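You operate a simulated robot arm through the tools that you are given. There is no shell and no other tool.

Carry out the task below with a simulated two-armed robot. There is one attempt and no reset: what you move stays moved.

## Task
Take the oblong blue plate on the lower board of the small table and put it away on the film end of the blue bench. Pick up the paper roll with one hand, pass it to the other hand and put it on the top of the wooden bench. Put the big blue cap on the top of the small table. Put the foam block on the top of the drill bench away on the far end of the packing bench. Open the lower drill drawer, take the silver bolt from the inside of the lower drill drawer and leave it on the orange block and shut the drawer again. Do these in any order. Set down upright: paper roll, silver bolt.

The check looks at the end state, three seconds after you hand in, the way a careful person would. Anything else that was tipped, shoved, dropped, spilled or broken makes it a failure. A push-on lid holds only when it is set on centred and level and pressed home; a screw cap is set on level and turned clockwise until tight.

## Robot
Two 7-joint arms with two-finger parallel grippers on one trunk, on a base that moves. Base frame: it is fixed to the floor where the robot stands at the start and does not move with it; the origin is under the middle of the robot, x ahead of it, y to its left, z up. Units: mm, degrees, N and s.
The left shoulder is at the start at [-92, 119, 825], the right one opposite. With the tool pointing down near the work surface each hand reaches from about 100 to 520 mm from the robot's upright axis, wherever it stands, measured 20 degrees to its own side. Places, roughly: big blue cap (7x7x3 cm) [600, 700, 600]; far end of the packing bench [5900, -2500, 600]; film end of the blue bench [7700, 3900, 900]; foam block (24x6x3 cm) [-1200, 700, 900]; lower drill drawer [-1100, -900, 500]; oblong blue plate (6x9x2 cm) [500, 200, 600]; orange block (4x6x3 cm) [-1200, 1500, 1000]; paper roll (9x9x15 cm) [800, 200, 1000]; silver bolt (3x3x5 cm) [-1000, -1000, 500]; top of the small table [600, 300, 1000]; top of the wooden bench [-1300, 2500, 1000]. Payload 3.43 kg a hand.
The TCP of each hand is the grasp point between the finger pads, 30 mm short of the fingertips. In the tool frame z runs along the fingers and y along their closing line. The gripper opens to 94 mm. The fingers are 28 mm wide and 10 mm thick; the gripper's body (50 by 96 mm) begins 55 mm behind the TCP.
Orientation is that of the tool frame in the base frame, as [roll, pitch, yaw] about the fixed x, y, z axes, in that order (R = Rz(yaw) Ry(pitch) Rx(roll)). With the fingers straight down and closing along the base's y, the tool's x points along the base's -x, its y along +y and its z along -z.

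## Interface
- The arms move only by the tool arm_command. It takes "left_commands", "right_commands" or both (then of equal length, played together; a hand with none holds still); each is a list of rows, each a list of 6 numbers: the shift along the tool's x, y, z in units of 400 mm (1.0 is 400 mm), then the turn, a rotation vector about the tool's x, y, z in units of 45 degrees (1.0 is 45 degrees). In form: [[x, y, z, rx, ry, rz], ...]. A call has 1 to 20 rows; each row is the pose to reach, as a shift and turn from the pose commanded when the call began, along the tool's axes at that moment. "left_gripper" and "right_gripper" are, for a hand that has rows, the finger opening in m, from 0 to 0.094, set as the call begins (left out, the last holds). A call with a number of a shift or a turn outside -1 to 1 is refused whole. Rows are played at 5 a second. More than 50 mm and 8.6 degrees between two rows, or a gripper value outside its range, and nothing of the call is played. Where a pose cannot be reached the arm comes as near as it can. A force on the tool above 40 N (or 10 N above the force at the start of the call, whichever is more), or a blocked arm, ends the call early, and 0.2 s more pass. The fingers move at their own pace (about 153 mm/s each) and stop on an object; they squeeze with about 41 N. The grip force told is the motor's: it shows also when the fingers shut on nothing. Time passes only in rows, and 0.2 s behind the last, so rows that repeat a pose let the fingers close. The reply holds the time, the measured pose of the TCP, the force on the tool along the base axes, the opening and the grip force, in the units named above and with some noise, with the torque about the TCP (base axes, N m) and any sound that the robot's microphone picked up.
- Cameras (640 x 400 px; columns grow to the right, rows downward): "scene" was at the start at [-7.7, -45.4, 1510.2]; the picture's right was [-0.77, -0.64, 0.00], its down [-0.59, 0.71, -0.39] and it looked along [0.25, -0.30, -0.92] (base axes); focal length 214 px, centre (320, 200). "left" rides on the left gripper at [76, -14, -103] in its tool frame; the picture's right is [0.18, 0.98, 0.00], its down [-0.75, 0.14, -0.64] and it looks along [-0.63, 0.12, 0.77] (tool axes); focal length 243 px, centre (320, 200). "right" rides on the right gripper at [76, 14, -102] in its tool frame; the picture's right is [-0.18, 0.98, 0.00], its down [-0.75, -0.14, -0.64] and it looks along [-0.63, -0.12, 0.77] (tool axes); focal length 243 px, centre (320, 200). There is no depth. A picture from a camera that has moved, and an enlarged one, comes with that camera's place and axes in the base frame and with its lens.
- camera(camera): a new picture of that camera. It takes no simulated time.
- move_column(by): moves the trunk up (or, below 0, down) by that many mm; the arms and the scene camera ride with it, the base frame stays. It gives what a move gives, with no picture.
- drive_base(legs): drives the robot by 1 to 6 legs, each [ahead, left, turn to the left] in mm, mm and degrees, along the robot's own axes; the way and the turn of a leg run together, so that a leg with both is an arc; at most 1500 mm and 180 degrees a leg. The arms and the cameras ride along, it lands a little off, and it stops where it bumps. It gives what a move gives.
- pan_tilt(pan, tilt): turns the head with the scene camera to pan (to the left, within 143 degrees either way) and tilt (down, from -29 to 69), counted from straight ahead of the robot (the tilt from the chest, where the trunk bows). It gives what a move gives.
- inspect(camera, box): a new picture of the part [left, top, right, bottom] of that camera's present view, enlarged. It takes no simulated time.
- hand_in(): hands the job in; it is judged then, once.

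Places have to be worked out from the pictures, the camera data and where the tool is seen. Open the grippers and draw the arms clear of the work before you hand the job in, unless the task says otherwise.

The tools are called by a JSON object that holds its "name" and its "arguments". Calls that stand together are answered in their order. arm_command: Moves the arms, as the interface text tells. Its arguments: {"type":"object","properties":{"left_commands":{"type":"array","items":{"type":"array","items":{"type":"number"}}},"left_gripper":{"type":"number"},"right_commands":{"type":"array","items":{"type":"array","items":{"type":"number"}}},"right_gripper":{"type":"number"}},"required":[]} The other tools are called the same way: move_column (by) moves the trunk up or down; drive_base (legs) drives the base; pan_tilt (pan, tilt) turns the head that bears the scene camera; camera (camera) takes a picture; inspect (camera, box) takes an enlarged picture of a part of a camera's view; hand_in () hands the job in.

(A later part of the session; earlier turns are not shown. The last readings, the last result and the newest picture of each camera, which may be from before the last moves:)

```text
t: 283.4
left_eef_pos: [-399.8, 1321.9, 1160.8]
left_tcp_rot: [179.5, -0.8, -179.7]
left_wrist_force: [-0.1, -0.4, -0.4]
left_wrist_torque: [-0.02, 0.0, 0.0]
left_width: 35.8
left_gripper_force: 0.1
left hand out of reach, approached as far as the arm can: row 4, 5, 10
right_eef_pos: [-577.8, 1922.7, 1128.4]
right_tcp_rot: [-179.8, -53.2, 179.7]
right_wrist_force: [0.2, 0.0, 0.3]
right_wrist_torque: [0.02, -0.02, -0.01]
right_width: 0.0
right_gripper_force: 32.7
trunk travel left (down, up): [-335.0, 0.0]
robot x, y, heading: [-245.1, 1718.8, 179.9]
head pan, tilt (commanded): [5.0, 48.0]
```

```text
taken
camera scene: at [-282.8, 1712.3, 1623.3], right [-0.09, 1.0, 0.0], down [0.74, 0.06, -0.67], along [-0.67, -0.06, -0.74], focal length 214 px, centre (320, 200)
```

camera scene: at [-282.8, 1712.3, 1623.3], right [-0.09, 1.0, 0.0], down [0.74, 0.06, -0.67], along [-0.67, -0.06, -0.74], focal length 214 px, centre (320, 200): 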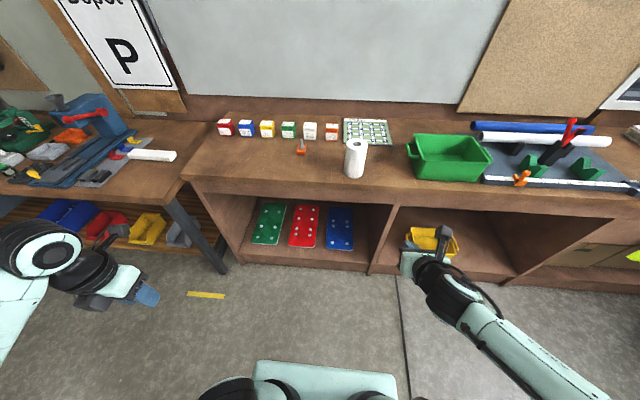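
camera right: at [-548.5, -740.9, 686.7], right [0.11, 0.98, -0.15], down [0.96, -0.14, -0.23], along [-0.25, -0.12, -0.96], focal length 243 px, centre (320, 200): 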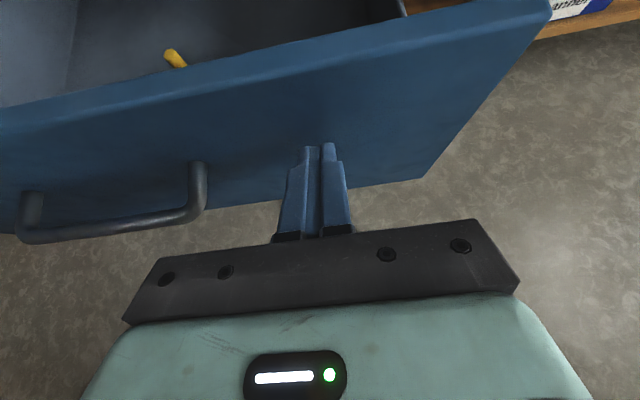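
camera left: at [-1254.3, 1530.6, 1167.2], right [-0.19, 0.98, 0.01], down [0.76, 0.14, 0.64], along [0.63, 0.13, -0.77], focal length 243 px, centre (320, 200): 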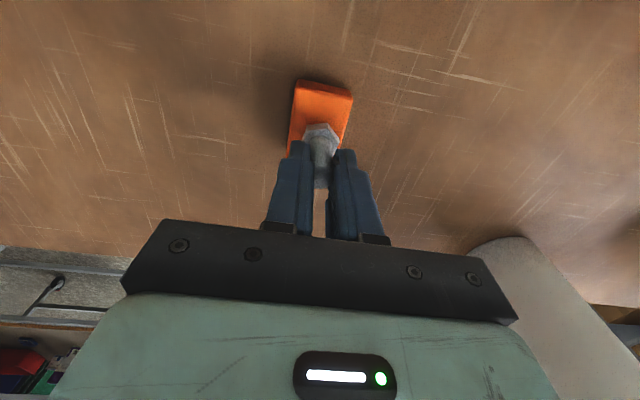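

Left arm folded. I turn around to face the small table and slide to y≈335 for the plate.

{"name": "drive_base", "arguments": {"legs": [[0, 0, -179.9], [0, -1385, 0]]}}

{"name": "move_column", "arguments": {"by": -335}}

{"name": "pan_tilt", "arguments": {"pan": -5, "tilt": 42}}

{"name": "camera", "arguments": {"camera": "scene"}}

{"name": "camera", "arguments": {"camera": "right"}}

```text
t: 303.2
left_eef_pos: [-68.5, 723.3, 1159.1]
left_tcp_rot: [179.4, -0.8, 2.0]
left_wrist_force: [-0.4, 0.5, 0.1]
left_wrist_torque: [0.01, 0.0, -0.02]
left_width: 36.1
left_gripper_force: 0.1
right_eef_pos: [130.7, 129.8, 1128.0]
right_tcp_rot: [-179.8, -53.1, 1.6]
right_wrist_force: [-0.6, -0.3, 0.2]
right_wrist_torque: [0.02, 0.01, 0.0]
right_width: 0.0
right_gripper_force: 32.9
trunk travel left (down, up): [-335.0, 0.0]
robot x, y, heading: [-204.6, 318.1, 1.8]
head pan, tilt (commanded): [5.0, 48.0]
```

```text
t: 306.5
left_eef_pos: [-47.7, 723.5, 816.9]
left_tcp_rot: [179.4, 1.1, 2.3]
left_wrist_force: [0.1, -0.2, -0.1]
left_wrist_torque: [0.01, -0.01, 0.0]
left_width: 36.0
left_gripper_force: 0.1
right_eef_pos: [129.9, 127.7, 792.8]
right_tcp_rot: [-179.7, -53.1, 1.5]
right_wrist_force: [-0.5, -0.1, 0.1]
right_wrist_torque: [0.03, 0.0, 0.01]
right_width: 0.0
right_gripper_force: 32.9
trunk travel left (down, up): [0.0, 335.0]
robot x, y, heading: [-207.5, 321.4, 1.8]
head pan, tilt (commanded): [5.0, 48.0]
```

```text
t: 307.2
left_eef_pos: [-48.0, 722.8, 818.0]
left_tcp_rot: [179.5, 1.0, 2.2]
left_wrist_force: [-0.6, -0.3, 0.4]
left_wrist_torque: [-0.01, -0.01, 0.0]
left_width: 36.1
left_gripper_force: 0.1
right_eef_pos: [129.6, 129.2, 793.3]
right_tcp_rot: [-179.8, -53.0, 1.5]
right_wrist_force: [0.5, 0.5, 0.1]
right_wrist_torque: [-0.03, 0.03, 0.0]
right_width: 0.0
right_gripper_force: 33.3
trunk travel left (down, up): [0.0, 335.0]
robot x, y, heading: [-206.3, 322.3, 1.9]
head pan, tilt (commanded): [-5.0, 42.0]
```

```text
taken
camera scene: at [-119.6, 314.4, 1291.5], right [-0.06, -1.0, 0.0], down [-0.67, 0.04, -0.74], along [0.74, -0.04, -0.67], focal length 214 px, centre (320, 200)
```

scene: 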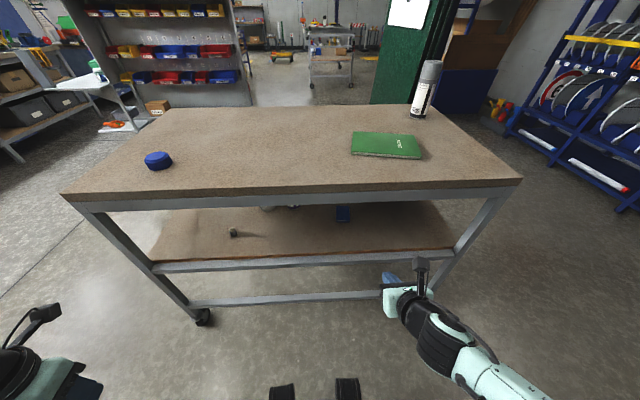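

```text
taken
camera right: at [94.7, 112.0, 915.6], right [-0.08, -0.99, -0.15], down [-0.97, 0.11, -0.22], along [0.23, 0.13, -0.96], focal length 243 px, centre (320, 200)
```

right: 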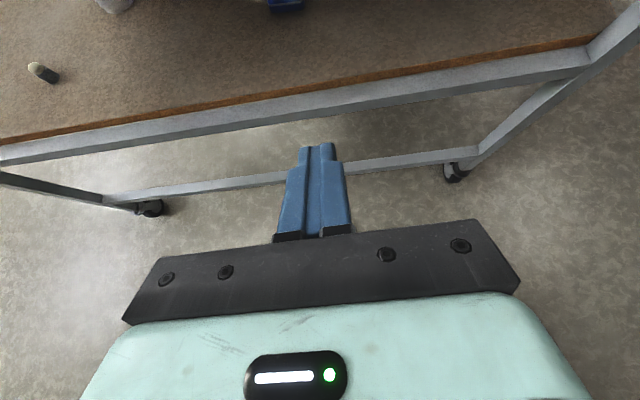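

I correct the heading and zoom in on the plate for its exact position and orientation.

{"name": "drive_base", "arguments": {"legs": [[0, 0, -1.8]]}}

{"name": "inspect", "arguments": {"camera": "scene", "box": [260, 170, 440, 270]}}

```text
t: 308.0
left_eef_pos: [-34.8, 718.5, 817.3]
left_tcp_rot: [179.4, 0.9, 0.4]
left_wrist_force: [0.6, 0.0, -0.2]
left_wrist_torque: [0.05, 0.0, 0.02]
left_width: 36.3
left_gripper_force: 0.1
right_eef_pos: [123.3, 118.9, 792.6]
right_tcp_rot: [-179.8, -53.1, -0.2]
right_wrist_force: [-0.2, -0.7, -0.7]
right_wrist_torque: [0.01, 0.01, 0.02]
right_width: 0.0
right_gripper_force: 33.3
trunk travel left (down, up): [0.0, 335.0]
robot x, y, heading: [-207.0, 323.7, -0.0]
head pan, tilt (commanded): [-5.0, 42.0]
```

```text
3.56 times, centred on (350, 220) of scene
camera zoom: at [-119.8, 311.6, 1291.6], right [-0.09, -1.0, 0.0], down [-0.67, 0.06, -0.74], along [0.74, -0.06, -0.67], focal length 763 px, centre (213, 129)
```

zoom: 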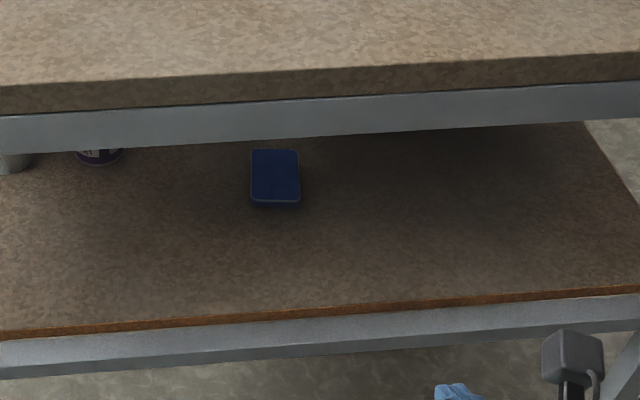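

The plate's centre is about [521, 180], rotated ≈ −8.5°, front edge at x≈477. I set the right hand: 28° tilt, yaw −8.5°, fingers 85 mm open, low and just outside the table edge.

{"name": "arm_command", "arguments": {"right_commands": [[0, -0.025, 0.0885, -0.027, 0.033, 0.017], [0, -0.05, 0.177, -0.053, 0.066, 0.034], [0, -0.075, 0.2655, -0.08, 0.0985, 0.051], [0, -0.1, 0.354, -0.107, 0.131, 0.068], [0, -0.125, 0.4425, -0.133, 0.164, 0.085], [-0.001, -0.1495, 0.531, -0.16, 0.197, 0.1015]], "right_gripper": 0.085}}

{"name": "camera", "arguments": {"camera": "right"}}

{"name": "camera", "arguments": {"camera": "scene"}}

```text
t: 309.4
left_eef_pos: [-36.1, 718.0, 817.4]
left_tcp_rot: [179.4, 1.0, 0.5]
left_wrist_force: [0.1, 0.7, 0.1]
left_wrist_torque: [0.0, 0.0, -0.02]
left_width: 35.9
left_gripper_force: 0.1
right_eef_pos: [294.6, 178.0, 665.0]
right_tcp_rot: [-179.8, -62.1, -8.8]
right_wrist_force: [0.0, 0.7, -0.5]
right_wrist_torque: [0.02, 0.03, -0.03]
right_width: 85.3
right_gripper_force: 0.1
trunk travel left (down, up): [0.0, 335.0]
robot x, y, heading: [-205.6, 319.9, -0.3]
head pan, tilt (commanded): [-5.0, 42.0]
```

```text
taken
camera right: at [238.1, 170.7, 780.0], right [-0.23, -0.96, -0.17], down [-0.89, 0.28, -0.36], along [0.4, 0.06, -0.92], focal length 243 px, centre (320, 200)
```

right: 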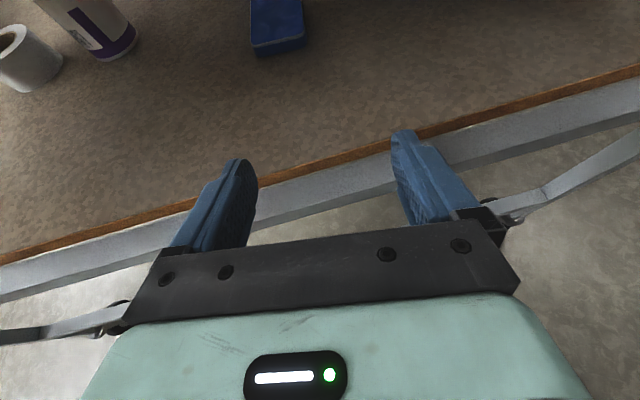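

```text
taken
camera scene: at [-119.6, 311.6, 1291.5], right [-0.09, -1.0, 0.0], down [-0.67, 0.06, -0.74], along [0.74, -0.06, -0.67], focal length 214 px, centre (320, 200)
```

scene: 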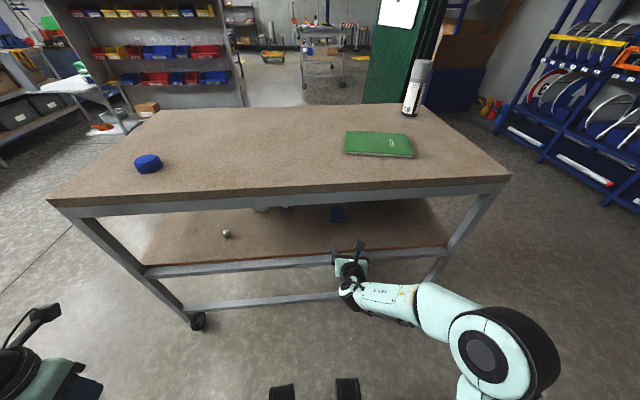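

Plate front edge mid at about [472, 183]. I shift left 36 mm and drive in along the tool's heading in steps.

{"name": "drive_base", "arguments": {"legs": [[0, 37, 0], [120, -18, 0]]}}

{"name": "camera", "arguments": {"camera": "right"}}

```text
t: 311.2
left_eef_pos: [85.2, 737.7, 818.4]
left_tcp_rot: [179.4, 1.0, 0.3]
left_wrist_force: [0.0, -0.9, 0.3]
left_wrist_torque: [0.0, 0.04, -0.01]
left_width: 36.0
left_gripper_force: 0.2
right_eef_pos: [411.7, 195.3, 665.1]
right_tcp_rot: [-179.6, -62.1, -8.9]
right_wrist_force: [0.4, -0.2, 0.1]
right_wrist_torque: [0.02, 0.02, 0.02]
right_width: 84.8
right_gripper_force: 0.1
trunk travel left (down, up): [0.0, 335.0]
robot x, y, heading: [-87.2, 336.0, 0.1]
head pan, tilt (commanded): [-5.0, 42.0]
```

```text
taken
camera right: at [356.4, 188.5, 780.2], right [-0.23, -0.96, -0.17], down [-0.89, 0.28, -0.36], along [0.39, 0.06, -0.92], focal length 243 px, centre (320, 200)
```

right: 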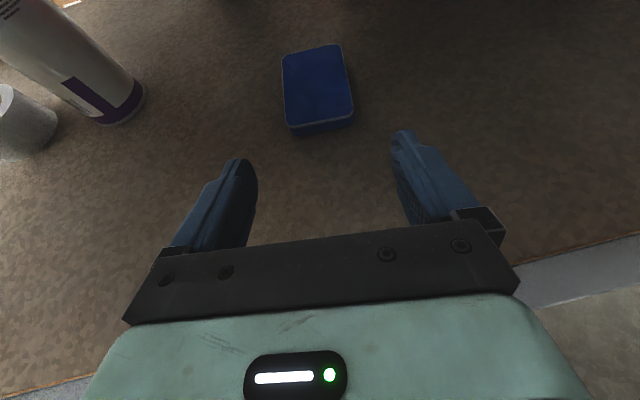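

The plate lies right on the tool axis (centre ≈ [522, 177]). I lower the hand to z≈641 and drive the last 88 mm along the axis.

{"name": "arm_command", "arguments": {"right_commands": [[-0.027, 0, 0.014, 0, 0, 0], [-0.053, 0, 0.028, 0, 0, 0]]}}

{"name": "drive_base", "arguments": {"legs": [[60, -9.5, 0]]}}

{"name": "camera", "arguments": {"camera": "right"}}

```text
t: 311.8
left_eef_pos: [84.3, 736.5, 817.1]
left_tcp_rot: [179.3, 1.0, 0.4]
left_wrist_force: [0.8, -0.3, -0.4]
left_wrist_torque: [0.0, 0.01, 0.01]
left_width: 35.9
left_gripper_force: 0.2
right_eef_pos: [411.1, 196.3, 639.9]
right_tcp_rot: [-179.8, -62.2, -8.9]
right_wrist_force: [-0.5, -0.6, 0.4]
right_wrist_torque: [0.01, 0.01, -0.02]
right_width: 85.0
right_gripper_force: 0.0
trunk travel left (down, up): [0.0, 335.0]
robot x, y, heading: [-88.1, 337.8, -0.1]
head pan, tilt (commanded): [-5.0, 42.0]
```

```text
t: 312.8
left_eef_pos: [144.2, 727.0, 818.0]
left_tcp_rot: [179.3, 1.1, 0.3]
left_wrist_force: [0.5, -0.2, -0.1]
left_wrist_torque: [0.01, 0.05, -0.01]
left_width: 36.1
left_gripper_force: 0.1
right_eef_pos: [472.2, 186.3, 641.2]
right_tcp_rot: [-179.7, -62.0, -9.0]
right_wrist_force: [0.1, -0.5, 0.2]
right_wrist_torque: [0.01, 0.01, -0.01]
right_width: 84.7
right_gripper_force: 0.1
trunk travel left (down, up): [0.0, 335.0]
robot x, y, heading: [-26.6, 329.9, -0.0]
head pan, tilt (commanded): [-5.0, 42.0]
```

```text
taken
camera right: at [416.2, 179.3, 756.3], right [-0.23, -0.96, -0.17], down [-0.89, 0.28, -0.36], along [0.39, 0.06, -0.92], focal length 243 px, centre (320, 200)
```

right: 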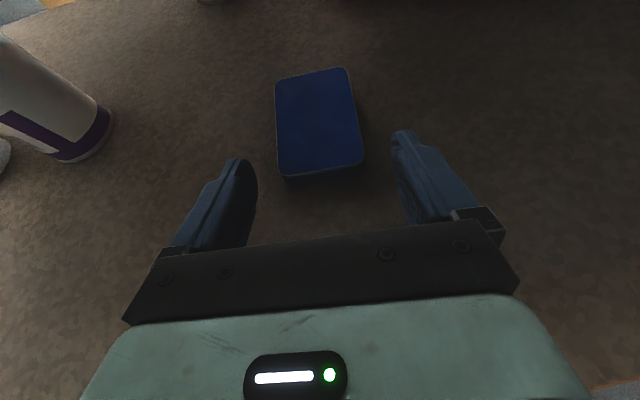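

Still centred. I drive another 37 mm and then close the fingers on the plate.

{"name": "drive_base", "arguments": {"legs": [[37, -6, 0]]}}

{"name": "camera", "arguments": {"camera": "right"}}

```text
t: 313.6
left_eef_pos: [180.4, 721.9, 817.7]
left_tcp_rot: [179.3, 1.0, 0.3]
left_wrist_force: [-1.3, 1.3, 0.9]
left_wrist_torque: [0.0, 0.0, 0.0]
left_width: 35.8
left_gripper_force: 0.0
right_eef_pos: [508.0, 180.1, 640.4]
right_tcp_rot: [-179.7, -62.0, -9.0]
right_wrist_force: [-0.3, -1.1, -0.3]
right_wrist_torque: [-0.02, 0.0, 0.03]
right_width: 84.9
right_gripper_force: 0.1
trunk travel left (down, up): [0.0, 335.0]
robot x, y, heading: [7.1, 323.0, -0.1]
head pan, tilt (commanded): [-5.0, 42.0]
```

```text
taken
camera right: at [452.8, 173.4, 756.4], right [-0.23, -0.96, -0.17], down [-0.89, 0.28, -0.36], along [0.39, 0.06, -0.92], focal length 243 px, centre (320, 200)
```

right: 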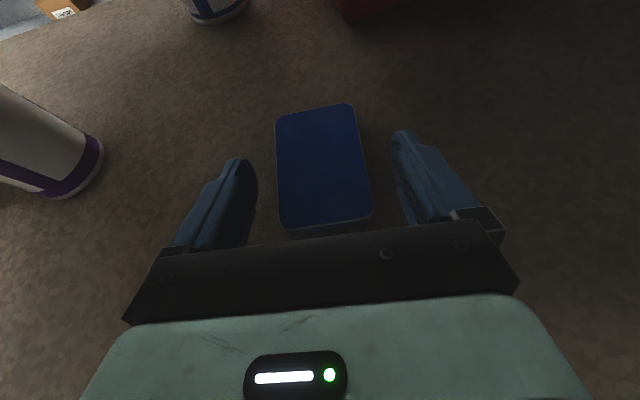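

The plate is between the fingers. I close the right gripper.

{"name": "arm_command", "arguments": {"right_commands": [[0, 0, 0, 0, 0, 0], [0, 0, 0, 0, 0, 0], [0, 0, 0, 0, 0, 0], [0, 0, 0, 0, 0, 0]], "right_gripper": 0.03}}

{"name": "arm_command", "arguments": {"right_commands": [[0.02, 0, -0.011, 0, 0, 0], [0.044, 0, -0.0235, 0, 0, 0]]}}

{"name": "camera", "arguments": {"camera": "right"}}

```text
t: 314.6
left_eef_pos: [179.7, 721.5, 818.1]
left_tcp_rot: [179.4, 1.0, 0.2]
left_wrist_force: [-0.2, -0.9, 0.1]
left_wrist_torque: [0.02, 0.01, 0.01]
left_width: 36.1
left_gripper_force: 0.0
right_eef_pos: [508.0, 180.8, 641.1]
right_tcp_rot: [-179.7, -62.0, -9.0]
right_wrist_force: [0.1, 0.1, 1.6]
right_wrist_torque: [-0.01, -0.09, -0.01]
right_width: 59.0
right_gripper_force: 40.8
trunk travel left (down, up): [0.0, 335.0]
robot x, y, heading: [7.7, 324.5, 0.1]
head pan, tilt (commanded): [-5.0, 42.0]
```

```text
t: 315.2
left_eef_pos: [180.2, 721.0, 817.7]
left_tcp_rot: [179.2, 1.0, 0.3]
left_wrist_force: [0.0, 0.2, 0.4]
left_wrist_torque: [-0.03, -0.01, -0.01]
left_width: 36.1
left_gripper_force: 0.1
right_eef_pos: [507.6, 180.7, 660.3]
right_tcp_rot: [-179.7, -62.0, -9.1]
right_wrist_force: [-0.4, -0.1, 0.0]
right_wrist_torque: [-0.02, 0.0, 0.0]
right_width: 58.9
right_gripper_force: 40.7
trunk travel left (down, up): [0.0, 335.0]
robot x, y, heading: [9.8, 323.1, -0.2]
head pan, tilt (commanded): [-5.0, 42.0]
```

```text
taken
camera right: at [452.4, 173.8, 776.5], right [-0.23, -0.96, -0.17], down [-0.89, 0.28, -0.36], along [0.4, 0.06, -0.92], focal length 243 px, centre (320, 200)
```

right: 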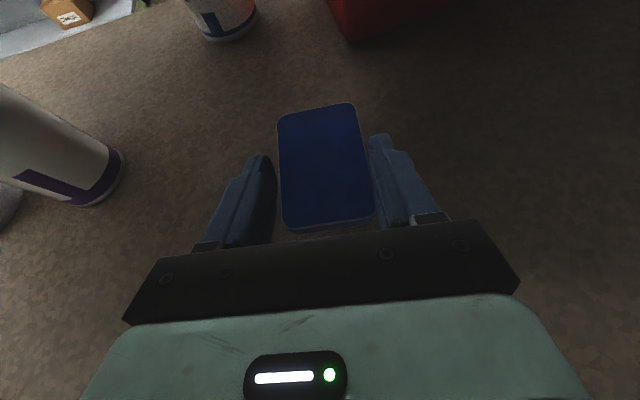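

Plate gripped (59 mm) and lifted level. I back straight out from under the table.

{"name": "drive_base", "arguments": {"legs": [[-100, 15, 0], [-330, 0, 0]]}}

{"name": "camera", "arguments": {"camera": "scene"}}

```text
t: 318.2
left_eef_pos: [-246.0, 737.8, 818.2]
left_tcp_rot: [179.3, 0.9, 0.3]
left_wrist_force: [-1.2, 0.0, 0.9]
left_wrist_torque: [-0.01, 0.02, 0.05]
left_width: 36.1
left_gripper_force: 0.0
right_eef_pos: [79.9, 197.2, 660.5]
right_tcp_rot: [-179.8, -62.0, -9.1]
right_wrist_force: [0.6, 0.0, 0.2]
right_wrist_torque: [0.02, 0.01, 0.01]
right_width: 58.8
right_gripper_force: 40.6
trunk travel left (down, up): [0.0, 335.0]
robot x, y, heading: [-421.8, 336.6, 0.2]
head pan, tilt (commanded): [-5.0, 42.0]
```

```text
taken
camera scene: at [-332.9, 330.4, 1291.6], right [-0.09, -1.0, 0.0], down [-0.67, 0.06, -0.74], along [0.74, -0.07, -0.67], focal length 214 px, centre (320, 200)
```

scene: 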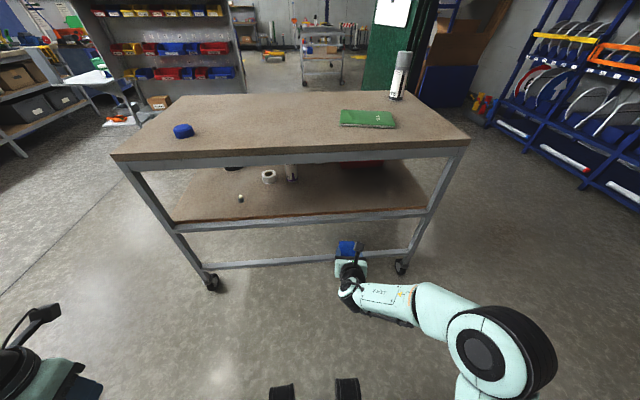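

Plate secured in the right hand. I raise the trunk, turn to face along the drill bench (+y), and look toward the foam on my left.

{"name": "move_column", "arguments": {"by": 335}}

{"name": "drive_base", "arguments": {"legs": [[0, 0, 89.8], [200, 60, 0]]}}

{"name": "pan_tilt", "arguments": {"pan": 80, "tilt": 50}}

{"name": "camera", "arguments": {"camera": "scene"}}

```text
t: 321.5
left_eef_pos: [-248.4, 738.0, 1152.4]
left_tcp_rot: [179.3, 1.0, 0.3]
left_wrist_force: [-0.8, 0.5, 0.4]
left_wrist_torque: [-0.05, -0.02, 0.01]
left_width: 36.0
left_gripper_force: 0.1
right_eef_pos: [80.8, 195.7, 994.6]
right_tcp_rot: [-179.7, -62.0, -9.0]
right_wrist_force: [-0.6, 0.2, -1.0]
right_wrist_torque: [-0.03, 0.03, 0.0]
right_width: 58.6
right_gripper_force: 40.5
trunk travel left (down, up): [-335.0, 0.0]
robot x, y, heading: [-419.3, 340.4, -0.3]
head pan, tilt (commanded): [-5.0, 42.0]
```

```text
t: 326.9
left_eef_pos: [-879.4, 708.9, 1153.2]
left_tcp_rot: [179.4, 0.9, 90.7]
left_wrist_force: [0.3, 0.9, 0.9]
left_wrist_torque: [-0.02, 0.0, 0.0]
left_width: 35.8
left_gripper_force: 0.0
right_eef_pos: [-340.9, 1039.2, 995.8]
right_tcp_rot: [-179.7, -62.1, 81.4]
right_wrist_force: [-0.2, 0.7, -0.1]
right_wrist_torque: [0.0, 0.02, -0.01]
right_width: 58.7
right_gripper_force: 41.3
trunk travel left (down, up): [-335.0, 0.0]
robot x, y, heading: [-478.1, 537.6, 90.2]
head pan, tilt (commanded): [-5.0, 42.0]
```

```text
t: 328.5
left_eef_pos: [-879.8, 710.0, 1153.4]
left_tcp_rot: [179.2, 1.0, 90.7]
left_wrist_force: [0.0, 0.4, -0.9]
left_wrist_torque: [0.03, -0.04, 0.01]
left_width: 36.1
left_gripper_force: 0.1
right_eef_pos: [-341.6, 1040.0, 996.9]
right_tcp_rot: [-179.7, -62.1, 81.4]
right_wrist_force: [0.5, -0.4, -0.9]
right_wrist_torque: [-0.04, 0.0, -0.04]
right_width: 58.9
right_gripper_force: 41.2
trunk travel left (down, up): [-335.0, 0.0]
robot x, y, heading: [-482.7, 540.6, 90.2]
head pan, tilt (commanded): [80.0, 50.0]
```

```text
taken
camera scene: at [-557.2, 506.8, 1620.7], right [0.17, 0.99, 0.0], down [0.75, -0.13, -0.64], along [-0.63, 0.11, -0.77], focal length 214 px, centre (320, 200)
```

scene: 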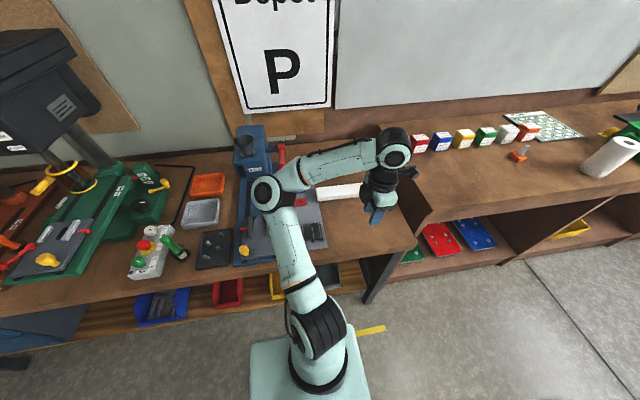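

The elbow would be near the blue machine from here, so I drive 180 mm further ahead first, then swing the hand back beside me toward the foam.

{"name": "drive_base", "arguments": {"legs": [[180, 0, 0]]}}

{"name": "arm_command", "arguments": {"left_commands": [[-0.07, -0.035, 0, 0, 0, 0], [-0.14, -0.07, 0, 0, 0, 0], [-0.21, -0.1, 0, 0, 0, 0], [-0.28, -0.135, 0, 0, 0, 0], [-0.35, -0.17, 0, 0, 0, 0], [-0.41, -0.2, 0, 0, 0, 0]], "left_gripper": 0.085}}

{"name": "camera", "arguments": {"camera": "scene"}}

{"name": "camera", "arguments": {"camera": "left"}}

```text
t: 330.1
left_eef_pos: [-880.4, 887.2, 1153.0]
left_tcp_rot: [179.2, 0.9, 90.7]
left_wrist_force: [0.5, 0.4, -0.1]
left_wrist_torque: [0.02, -0.02, 0.0]
left_width: 36.0
left_gripper_force: 0.0
right_eef_pos: [-342.2, 1217.6, 995.3]
right_tcp_rot: [-179.7, -62.0, 81.4]
right_wrist_force: [0.2, -0.3, -0.4]
right_wrist_torque: [-0.02, 0.0, 0.02]
right_width: 58.6
right_gripper_force: 41.3
trunk travel left (down, up): [-335.0, 0.0]
robot x, y, heading: [-485.3, 723.4, 90.3]
head pan, tilt (commanded): [80.0, 50.0]
```

```text
t: 331.4
left_eef_pos: [-915.9, 821.0, 1126.6]
left_tcp_rot: [179.5, 1.0, 90.8]
left_wrist_force: [0.3, 0.2, 0.8]
left_wrist_torque: [-0.02, 0.03, 0.01]
left_width: 85.3
left_gripper_force: 0.1
left hand out of reach, approached as far as the arm can: row 3, 4, 5, 6
right_eef_pos: [-343.2, 1219.1, 996.0]
right_tcp_rot: [-179.7, -61.9, 81.4]
right_wrist_force: [0.1, -1.0, -1.6]
right_wrist_torque: [-0.03, 0.0, 0.0]
right_width: 58.7
right_gripper_force: 40.6
trunk travel left (down, up): [-335.0, 0.0]
robot x, y, heading: [-482.9, 719.2, 90.1]
head pan, tilt (commanded): [80.0, 50.0]
```

```text
taken
camera scene: at [-558.1, 685.6, 1620.7], right [0.17, 0.99, 0.0], down [0.76, -0.13, -0.64], along [-0.63, 0.11, -0.77], focal length 214 px, centre (320, 200)
```

scene: 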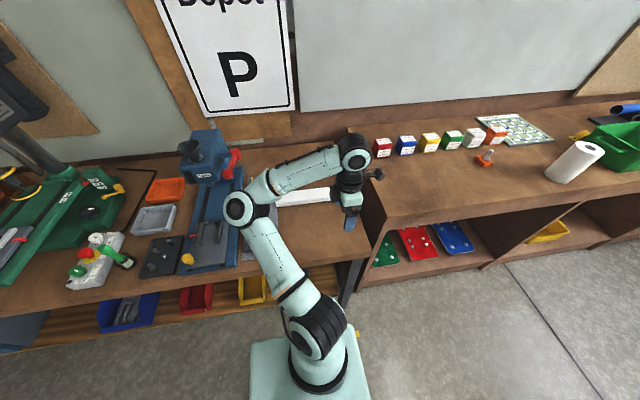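

```text
taken
camera left: at [-931.4, 899.3, 1226.9], right [0.98, 0.2, 0.01], down [0.14, -0.74, 0.66], along [0.14, -0.64, -0.75], focal length 243 px, centre (320, 200)
```

left: 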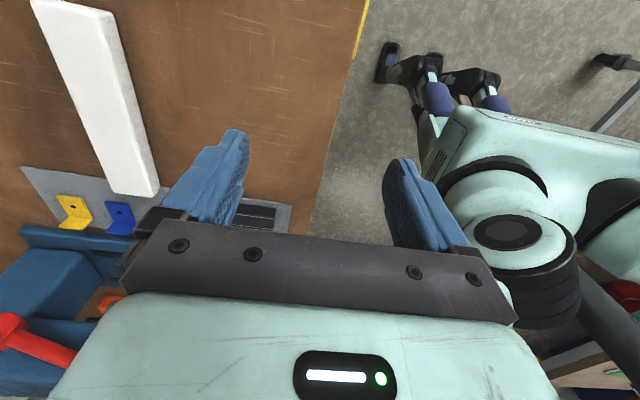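

Sideways reach ends when the arm points too far back; I bring the hand forward-left relative to me (rel ≈ [200, 470]) and reposition the base further back instead.

{"name": "arm_command", "arguments": {"left_commands": [[0.06, -0.02, -0.01, 0, 0, 0], [0.12, -0.04, -0.02, 0, 0, 0], [0.18, -0.06, -0.03, 0, 0, 0], [0.25, -0.09, -0.04, 0, 0, 0]]}}

{"name": "drive_base", "arguments": {"legs": [[-205, 0, 0], [0, 95, 0]]}}

{"name": "camera", "arguments": {"camera": "scene"}}

{"name": "camera", "arguments": {"camera": "left"}}

```text
t: 332.4
left_eef_pos: [-944.5, 922.2, 1136.3]
left_tcp_rot: [179.4, 0.9, 90.9]
left_wrist_force: [-1.0, 0.0, -1.0]
left_wrist_torque: [-0.04, -0.01, -0.01]
left_width: 85.0
left_gripper_force: 0.1
left hand out of reach, approached as far as the arm can: row 4
right_eef_pos: [-342.3, 1220.6, 995.4]
right_tcp_rot: [-179.7, -61.9, 81.4]
right_wrist_force: [0.0, -0.6, -0.2]
right_wrist_torque: [-0.04, -0.03, 0.01]
right_width: 58.9
right_gripper_force: 41.0
trunk travel left (down, up): [-335.0, 0.0]
robot x, y, heading: [-483.8, 720.5, 90.2]
head pan, tilt (commanded): [80.0, 50.0]
```

```text
t: 335.2
left_eef_pos: [-1036.4, 716.6, 1135.6]
left_tcp_rot: [179.4, 0.9, 90.8]
left_wrist_force: [0.5, 0.1, 0.5]
left_wrist_torque: [-0.02, 0.01, 0.0]
left_width: 85.0
left_gripper_force: 0.1
right_eef_pos: [-435.2, 1013.3, 995.2]
right_tcp_rot: [-179.7, -62.0, 81.3]
right_wrist_force: [-0.2, -0.8, -0.7]
right_wrist_torque: [-0.01, -0.02, 0.01]
right_width: 58.8
right_gripper_force: 41.2
trunk travel left (down, up): [-335.0, 0.0]
robot x, y, heading: [-576.3, 514.6, 90.2]
head pan, tilt (commanded): [80.0, 50.0]
```

```text
taken
camera scene: at [-652.0, 479.6, 1620.7], right [0.17, 0.99, 0.0], down [0.75, -0.13, -0.64], along [-0.63, 0.11, -0.77], focal length 214 px, centre (320, 200)
```

scene: 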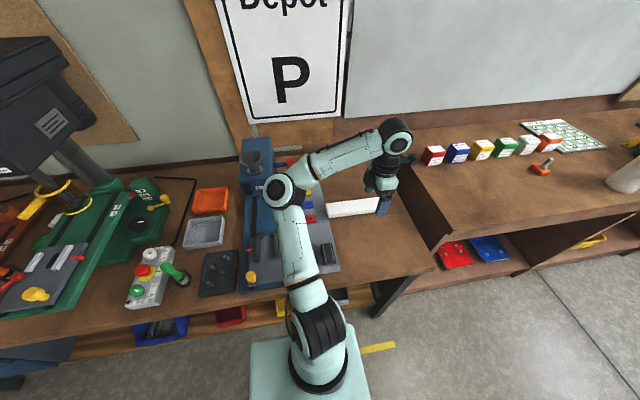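

```text
taken
camera left: at [-1052.7, 794.4, 1237.1], right [0.98, 0.2, 0.01], down [0.14, -0.74, 0.66], along [0.14, -0.64, -0.76], focal length 243 px, centre (320, 200)
```

left: 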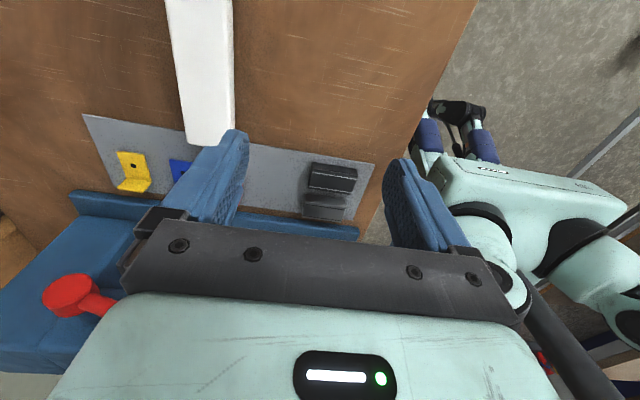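

Foam centre is about [-1160, 712], aligned with y, top ≈935. I nudge the base 30 mm left and extend the hand over it at height.

{"name": "drive_base", "arguments": {"legs": [[0, 30, 0]]}}

{"name": "arm_command", "arguments": {"left_commands": [[0, -0.08, 0.03, 0, 0, 0], [0, -0.16, 0.06, 0, 0, 0], [0, -0.232, 0.09, 0, 0, 0]]}}

{"name": "camera", "arguments": {"camera": "left"}}

```text
t: 336.1
left_eef_pos: [-1066.9, 716.5, 1136.2]
left_tcp_rot: [179.4, 0.8, 90.8]
left_wrist_force: [-0.5, -0.4, -0.8]
left_wrist_torque: [0.0, 0.02, 0.01]
left_width: 85.4
left_gripper_force: 0.0
right_eef_pos: [-463.9, 1011.8, 995.4]
right_tcp_rot: [-179.7, -62.0, 81.2]
right_wrist_force: [0.0, 0.6, -1.2]
right_wrist_torque: [-0.02, 0.04, 0.0]
right_width: 58.6
right_gripper_force: 41.4
trunk travel left (down, up): [-335.0, 0.0]
robot x, y, heading: [-600.3, 514.6, 90.4]
head pan, tilt (commanded): [80.0, 50.0]
```

```text
t: 336.9
left_eef_pos: [-1090.4, 721.6, 1080.1]
left_tcp_rot: [179.5, 0.7, 91.1]
left_wrist_force: [0.1, -0.4, -0.4]
left_wrist_torque: [0.0, 0.05, -0.01]
left_width: 85.2
left_gripper_force: 0.2
left hand out of reach, approached as far as the arm can: row 1, 2, 3
right_eef_pos: [-464.4, 1012.6, 996.5]
right_tcp_rot: [-179.8, -62.0, 81.2]
right_wrist_force: [0.6, 0.7, -0.3]
right_wrist_torque: [-0.01, -0.03, -0.01]
right_width: 58.5
right_gripper_force: 41.0
trunk travel left (down, up): [-335.0, 0.0]
robot x, y, heading: [-602.7, 508.0, 90.3]
head pan, tilt (commanded): [80.0, 50.0]
```

```text
taken
camera left: at [-1106.1, 800.6, 1180.6], right [0.98, 0.2, 0.01], down [0.15, -0.74, 0.65], along [0.14, -0.64, -0.76], focal length 243 px, centre (320, 200)
```

left: 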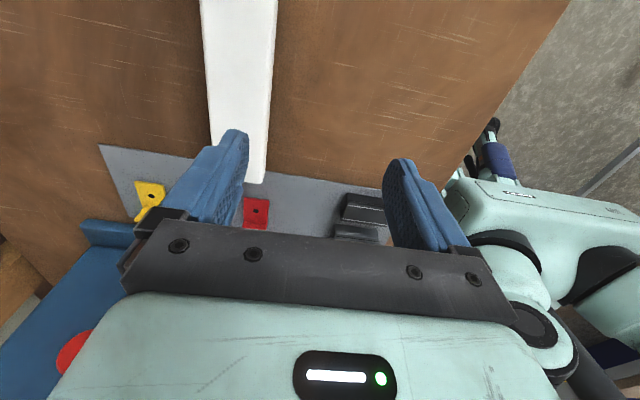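

The arm's sideways limit stops me ~70 mm short. I pull the hand back up, reposition and turn the robot 25° toward the bench so the foam lies more in front of the shoulder.

{"name": "arm_command", "arguments": {"left_commands": [[0, 0.05, -0.05, 0, 0, 0], [0, 0.1, -0.1, 0, 0, 0], [0, 0.14, -0.14, 0, 0, 0]]}}

{"name": "drive_base", "arguments": {"legs": [[89, -24, 0], [0, 0, 25]]}}

{"name": "arm_command", "arguments": {"left_commands": [[0, 0, 0, 0, 0, 0.14], [0, 0, 0, 0, 0, 0.28], [0, 0, 0, 0, 0, 0.42], [0, 0, 0, 0, 0, 0.556]]}}

{"name": "camera", "arguments": {"camera": "left"}}

{"name": "camera", "arguments": {"camera": "scene"}}

```text
t: 337.7
left_eef_pos: [-1033.3, 724.4, 1135.4]
left_tcp_rot: [179.4, 1.0, 90.8]
left_wrist_force: [0.1, 0.0, 0.5]
left_wrist_torque: [-0.05, 0.03, 0.01]
left_width: 85.0
left_gripper_force: 0.1
right_eef_pos: [-464.5, 1013.0, 995.4]
right_tcp_rot: [-179.7, -62.0, 81.4]
right_wrist_force: [0.6, 0.4, -1.5]
right_wrist_torque: [-0.02, -0.02, 0.03]
right_width: 58.8
right_gripper_force: 40.4
trunk travel left (down, up): [-335.0, 0.0]
robot x, y, heading: [-603.0, 512.8, 90.2]
head pan, tilt (commanded): [80.0, 50.0]
```

```text
t: 340.1
left_eef_pos: [-1060.5, 611.1, 1136.0]
left_tcp_rot: [179.5, 0.8, 115.7]
left_wrist_force: [-0.7, 1.1, -0.2]
left_wrist_torque: [-0.02, 0.02, 0.01]
left_width: 85.0
left_gripper_force: 0.0
right_eef_pos: [-664.6, 1114.3, 996.0]
right_tcp_rot: [-179.7, -62.1, 106.3]
right_wrist_force: [-0.7, 0.1, -0.6]
right_wrist_torque: [-0.06, -0.01, 0.01]
right_width: 58.5
right_gripper_force: 40.3
trunk travel left (down, up): [-335.0, 0.0]
robot x, y, heading: [-582.5, 600.1, 115.2]
head pan, tilt (commanded): [80.0, 50.0]
```

```text
t: 341.1
left_eef_pos: [-1001.5, 642.3, 1110.6]
left_tcp_rot: [179.1, 0.5, 90.7]
left_wrist_force: [0.4, 0.4, 0.1]
left_wrist_torque: [-0.01, 0.03, 0.0]
left_width: 85.1
left_gripper_force: 0.0
left hand out of reach, approached as far as the arm can: row 2, 3, 4
right_eef_pos: [-665.0, 1114.6, 996.1]
right_tcp_rot: [-179.7, -62.0, 106.3]
right_wrist_force: [0.3, -0.6, -0.4]
right_wrist_torque: [-0.02, -0.01, 0.02]
right_width: 58.8
right_gripper_force: 41.0
trunk travel left (down, up): [-335.0, 0.0]
robot x, y, heading: [-580.3, 601.4, 115.2]
head pan, tilt (commanded): [80.0, 50.0]
```

```text
taken
camera left: at [-1018.3, 719.5, 1212.7], right [0.98, 0.2, 0.01], down [0.14, -0.75, 0.65], along [0.14, -0.64, -0.76], focal length 243 px, centre (320, 200)
```

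left: 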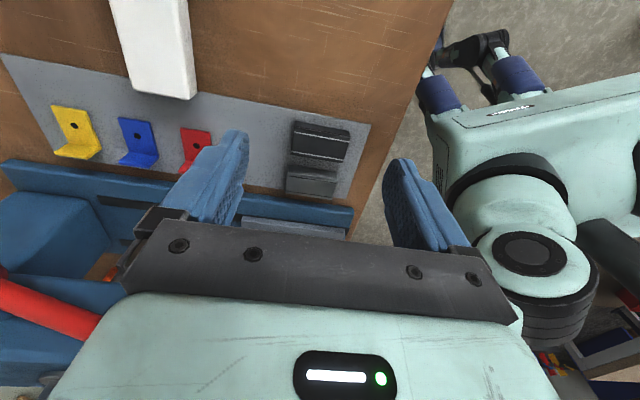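

```text
taken
camera scene: at [-637.0, 540.1, 1620.7], right [-0.26, 0.97, 0.0], down [0.74, 0.2, -0.64], along [-0.62, -0.17, -0.77], focal length 214 px, centre (320, 200)
```

scene: 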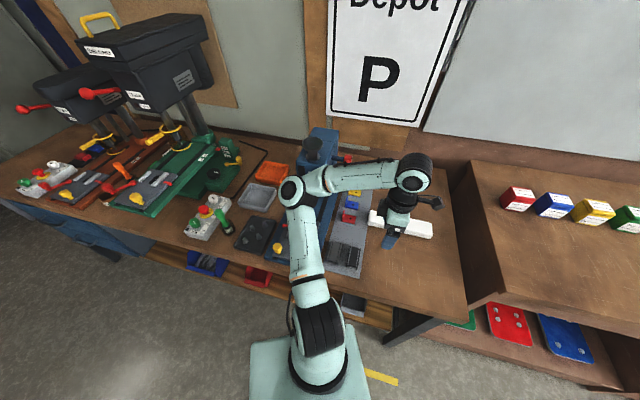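

The limiting joint is the wrist roll: I flip the left hand back by 180° about its axis (camera to the other side), which gives it more freedom.

{"name": "arm_command", "arguments": {"left_commands": [[0, 0, -0.02, 0, 0, -0.167], [0, 0, -0.04, 0, 0, -0.333], [0, 0, -0.06, 0, 0, -0.5], [0, 0, -0.08, 0, 0, -0.667], [0, 0, -0.1, 0, 0, -0.833], [0, 0, -0.1, 0, 0, -1.0]]}}

{"name": "arm_command", "arguments": {"left_commands": [[0, 0, 0, 0, 0, -0.167], [0, 0, 0, 0, 0, -0.333], [0, 0, 0, 0, 0, -0.5], [0, 0, 0, 0, 0, -0.667], [0, 0, 0, 0, 0, -0.833], [0, 0, 0, 0, 0, -1.0]]}}

{"name": "arm_command", "arguments": {"left_commands": [[0, 0, 0, 0, 0, -0.167], [0, 0, 0, 0, 0, -0.333], [0, 0, 0, 0, 0, -0.5], [0, 0, 0, 0, 0, -0.667], [0, 0, 0, 0, 0, -0.833], [0, 0, 0, 0, 0, -1.0]]}}

{"name": "arm_command", "arguments": {"left_commands": [[0, 0, 0, 0, 0, -0.167], [0, 0, 0, 0, 0, -0.333], [0, 0, 0, 0, 0, -0.5], [0, 0, 0, 0, 0, -0.667], [0, 0, 0, 0, 0, -0.833], [0, 0, 0, 0, 0, -1.0]]}}

{"name": "camera", "arguments": {"camera": "left"}}

{"name": "camera", "arguments": {"camera": "scene"}}

```text
t: 342.5
left_eef_pos: [-1002.0, 641.4, 1151.6]
left_tcp_rot: [179.7, 1.1, 135.9]
left_wrist_force: [0.5, -0.5, -0.1]
left_wrist_torque: [0.02, 0.02, -0.01]
left_width: 84.9
left_gripper_force: 0.0
right_eef_pos: [-665.1, 1114.5, 996.3]
right_tcp_rot: [-179.8, -62.0, 106.4]
right_wrist_force: [-0.1, -0.7, -1.6]
right_wrist_torque: [-0.04, -0.04, -0.01]
right_width: 58.9
right_gripper_force: 41.4
trunk travel left (down, up): [-335.0, 0.0]
robot x, y, heading: [-581.3, 604.3, 115.2]
head pan, tilt (commanded): [80.0, 50.0]
```

```text
t: 343.9
left_eef_pos: [-1002.7, 642.5, 1150.4]
left_tcp_rot: [-179.5, 0.9, -179.1]
left_wrist_force: [-0.9, -0.5, 0.6]
left_wrist_torque: [0.0, 0.03, 0.03]
left_width: 85.1
left_gripper_force: 0.0
right_eef_pos: [-663.8, 1114.2, 995.5]
right_tcp_rot: [-179.8, -62.1, 106.3]
right_wrist_force: [0.1, 0.4, -0.3]
right_wrist_torque: [-0.01, -0.01, 0.02]
right_width: 58.7
right_gripper_force: 40.7
trunk travel left (down, up): [-335.0, 0.0]
robot x, y, heading: [-578.9, 600.1, 115.2]
head pan, tilt (commanded): [80.0, 50.0]
```

```text
t: 345.3
left_eef_pos: [-1001.6, 642.7, 1150.5]
left_tcp_rot: [-179.0, 0.2, -134.0]
left_wrist_force: [-0.1, -0.8, 0.1]
left_wrist_torque: [-0.04, 0.03, 0.02]
left_width: 84.9
left_gripper_force: 0.0
right_eef_pos: [-665.8, 1114.2, 996.9]
right_tcp_rot: [-179.8, -62.0, 106.3]
right_wrist_force: [-1.0, 0.1, -0.7]
right_wrist_torque: [-0.02, -0.02, 0.01]
right_width: 58.7
right_gripper_force: 41.6
trunk travel left (down, up): [-335.0, 0.0]
robot x, y, heading: [-582.3, 599.7, 115.1]
head pan, tilt (commanded): [80.0, 50.0]
```

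```text
t: 346.7
left_eef_pos: [-1000.8, 641.8, 1149.4]
left_tcp_rot: [-179.0, -0.6, -89.1]
left_wrist_force: [-0.3, -0.1, -0.5]
left_wrist_torque: [-0.02, -0.02, -0.03]
left_width: 85.1
left_gripper_force: 0.0
right_eef_pos: [-665.2, 1114.6, 995.3]
right_tcp_rot: [-179.7, -62.0, 106.3]
right_wrist_force: [0.2, -0.6, -0.5]
right_wrist_torque: [-0.03, -0.05, -0.03]
right_width: 58.8
right_gripper_force: 40.8
trunk travel left (down, up): [-335.0, 0.0]
robot x, y, heading: [-578.7, 603.2, 115.1]
head pan, tilt (commanded): [80.0, 50.0]
```

```text
taken
camera left: at [-987.8, 568.0, 1254.4], right [-0.98, -0.2, -0.01], down [-0.16, 0.76, 0.63], along [-0.12, 0.62, -0.77], focal length 243 px, centre (320, 200)
```

left: 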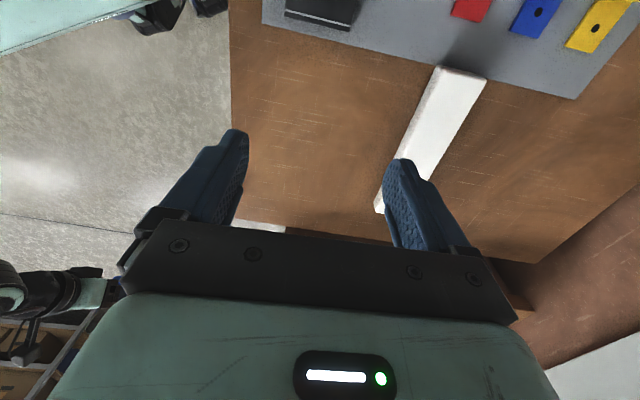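

```text
taken
camera scene: at [-637.1, 539.7, 1620.7], right [-0.26, 0.97, 0.0], down [0.74, 0.2, -0.64], along [-0.62, -0.17, -0.77], focal length 214 px, centre (320, 200)
```

scene: 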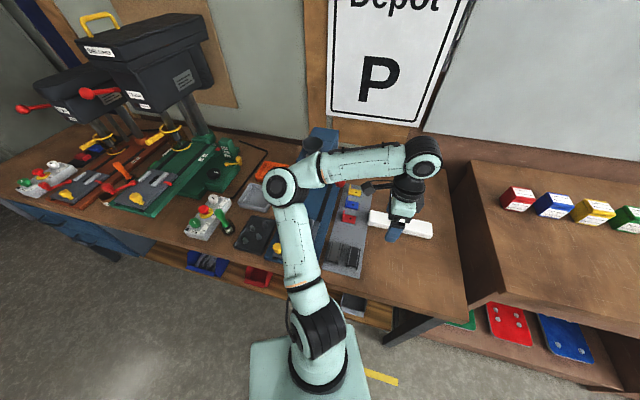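

Flip succeeded. Now I extend the hand over the foam: [-1160, 712] at z≈1100.

{"name": "arm_command", "arguments": {"left_commands": [[-0.035, 0.08, 0.025, 0, 0, 0], [-0.07, 0.16, 0.05, 0, 0, 0], [-0.105, 0.24, 0.075, 0, 0, 0], [-0.14, 0.32, 0.1, 0, 0, 0], [-0.175, 0.3975, 0.125, 0, 0, 0]]}}

{"name": "camera", "arguments": {"camera": "left"}}

{"name": "camera", "arguments": {"camera": "scene"}}

```text
t: 347.9
left_eef_pos: [-1161.9, 710.1, 1098.3]
left_tcp_rot: [-179.2, -0.6, -89.3]
left_wrist_force: [-0.2, 0.1, -0.4]
left_wrist_torque: [0.01, 0.02, -0.01]
left_width: 84.7
left_gripper_force: 0.1
right_eef_pos: [-665.8, 1115.5, 996.0]
right_tcp_rot: [-179.8, -61.9, 106.3]
right_wrist_force: [0.0, -0.1, -0.6]
right_wrist_torque: [0.0, -0.01, 0.0]
right_width: 58.9
right_gripper_force: 41.1
trunk travel left (down, up): [-335.0, 0.0]
robot x, y, heading: [-582.9, 600.2, 115.3]
head pan, tilt (commanded): [80.0, 50.0]
```

```text
taken
camera left: at [-1148.4, 636.0, 1201.1], right [-0.98, -0.2, -0.01], down [-0.16, 0.76, 0.63], along [-0.11, 0.62, -0.77], focal length 243 px, centre (320, 200)
```

left: 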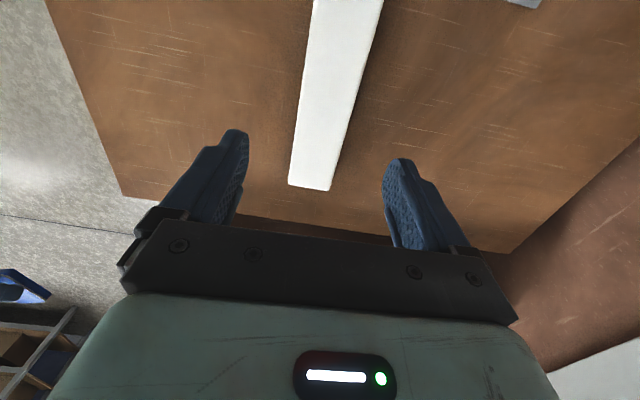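

```text
taken
camera scene: at [-637.7, 540.5, 1620.7], right [-0.26, 0.97, 0.0], down [0.74, 0.2, -0.64], along [-0.62, -0.17, -0.77], focal length 214 px, centre (320, 200)
```

scene: 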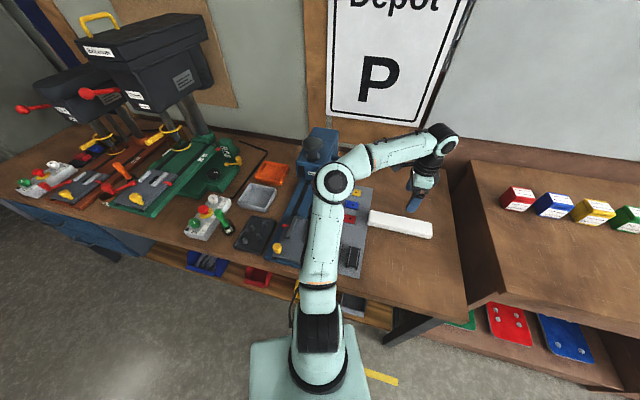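

Over the foam; I zoom to measure its edges relative to the finger axis.

{"name": "inspect", "arguments": {"camera": "left", "box": [220, 0, 460, 200]}}

```text
2.00 times, centred on (340, 100) of left
camera zoom: at [-1148.4, 636.0, 1201.1], right [-0.98, -0.2, -0.01], down [-0.16, 0.76, 0.63], along [-0.11, 0.62, -0.77], focal length 485 px, centre (280, 400)
```

zoom: 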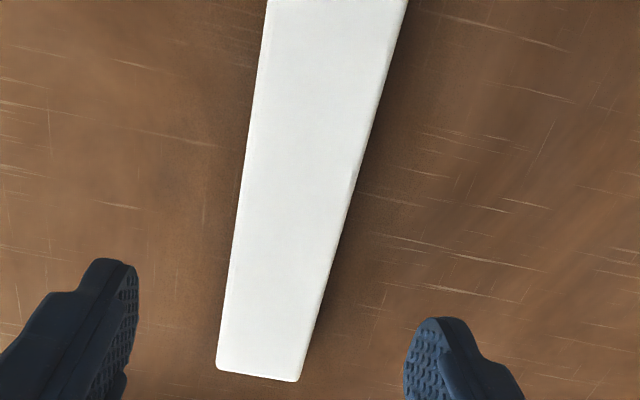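

Foam axis is at x≈-1168 exactly along y, centre y≈706. I shift 6 mm and lower to z≈960.

{"name": "arm_command", "arguments": {"left_commands": [[0.01, 0.015, 0.07, 0, 0, 0], [0.01, 0.015, 0.14, 0, 0, 0], [0.01, 0.015, 0.21, 0, 0, 0], [0.01, 0.015, 0.28, 0, 0, 0], [0.01, 0.015, 0.345, 0, 0, 0]]}}

{"name": "camera", "arguments": {"camera": "left"}}

{"name": "camera", "arguments": {"camera": "scene"}}

```text
t: 349.1
left_eef_pos: [-1166.8, 705.0, 959.2]
left_tcp_rot: [-179.1, -0.5, -89.1]
left_wrist_force: [0.8, 0.4, 0.5]
left_wrist_torque: [-0.02, -0.02, 0.02]
left_width: 84.7
left_gripper_force: 0.0
right_eef_pos: [-665.2, 1114.6, 995.2]
right_tcp_rot: [-179.7, -62.0, 106.3]
right_wrist_force: [0.6, 0.2, -0.2]
right_wrist_torque: [-0.01, -0.02, 0.0]
right_width: 58.9
right_gripper_force: 41.2
trunk travel left (down, up): [-335.0, 0.0]
robot x, y, heading: [-582.4, 601.3, 115.2]
head pan, tilt (commanded): [80.0, 50.0]
```

```text
taken
camera left: at [-1151.3, 630.5, 1062.7], right [-0.98, -0.2, -0.01], down [-0.16, 0.76, 0.63], along [-0.11, 0.62, -0.77], focal length 243 px, centre (320, 200)
```

left: 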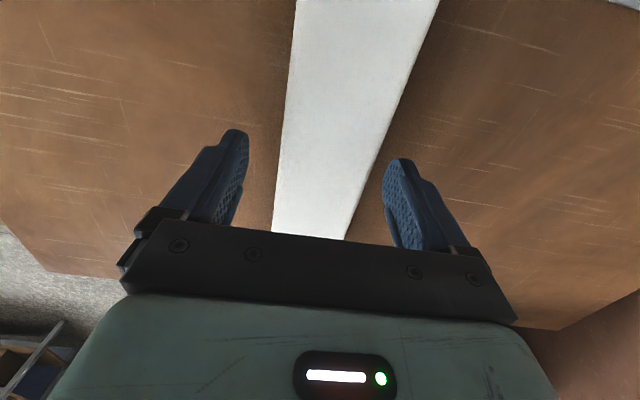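

```text
taken
camera scene: at [-637.4, 539.9, 1620.7], right [-0.26, 0.97, 0.0], down [0.74, 0.2, -0.64], along [-0.62, -0.17, -0.77], focal length 214 px, centre (320, 200)
```

scene: 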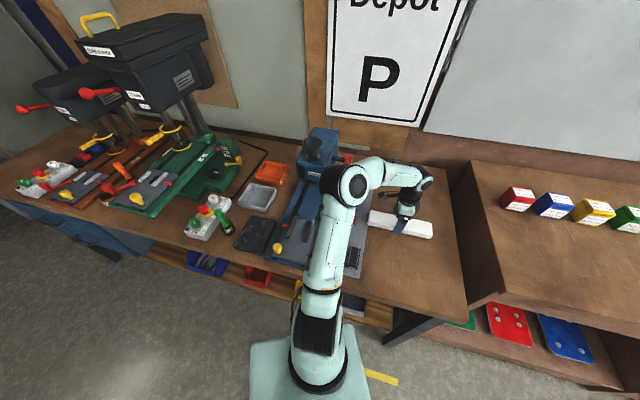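

Foam is between the fingers. I lower in small steps to about 940 watching the force.

{"name": "arm_command", "arguments": {"left_commands": [[0, 0.003, 0.0125, 0, 0, 0], [0, 0.005, 0.025, 0, 0, 0], [0, 0.005, 0.0375, 0, 0, 0], [0, 0.005, 0.0475, 0, 0, 0]]}}

```text
t: 350.1
left_eef_pos: [-1167.7, 703.4, 941.1]
left_tcp_rot: [-179.1, -0.5, -89.2]
left_wrist_force: [0.3, 0.4, 0.4]
left_wrist_torque: [-0.01, -0.02, 0.03]
left_width: 85.1
left_gripper_force: 0.0
right_eef_pos: [-665.7, 1114.4, 995.8]
right_tcp_rot: [-179.7, -61.9, 106.4]
right_wrist_force: [-0.3, -0.1, -0.6]
right_wrist_torque: [0.0, 0.0, -0.02]
right_width: 58.6
right_gripper_force: 41.5
trunk travel left (down, up): [-335.0, 0.0]
robot x, y, heading: [-584.2, 605.2, 115.1]
head pan, tilt (commanded): [80.0, 50.0]
```

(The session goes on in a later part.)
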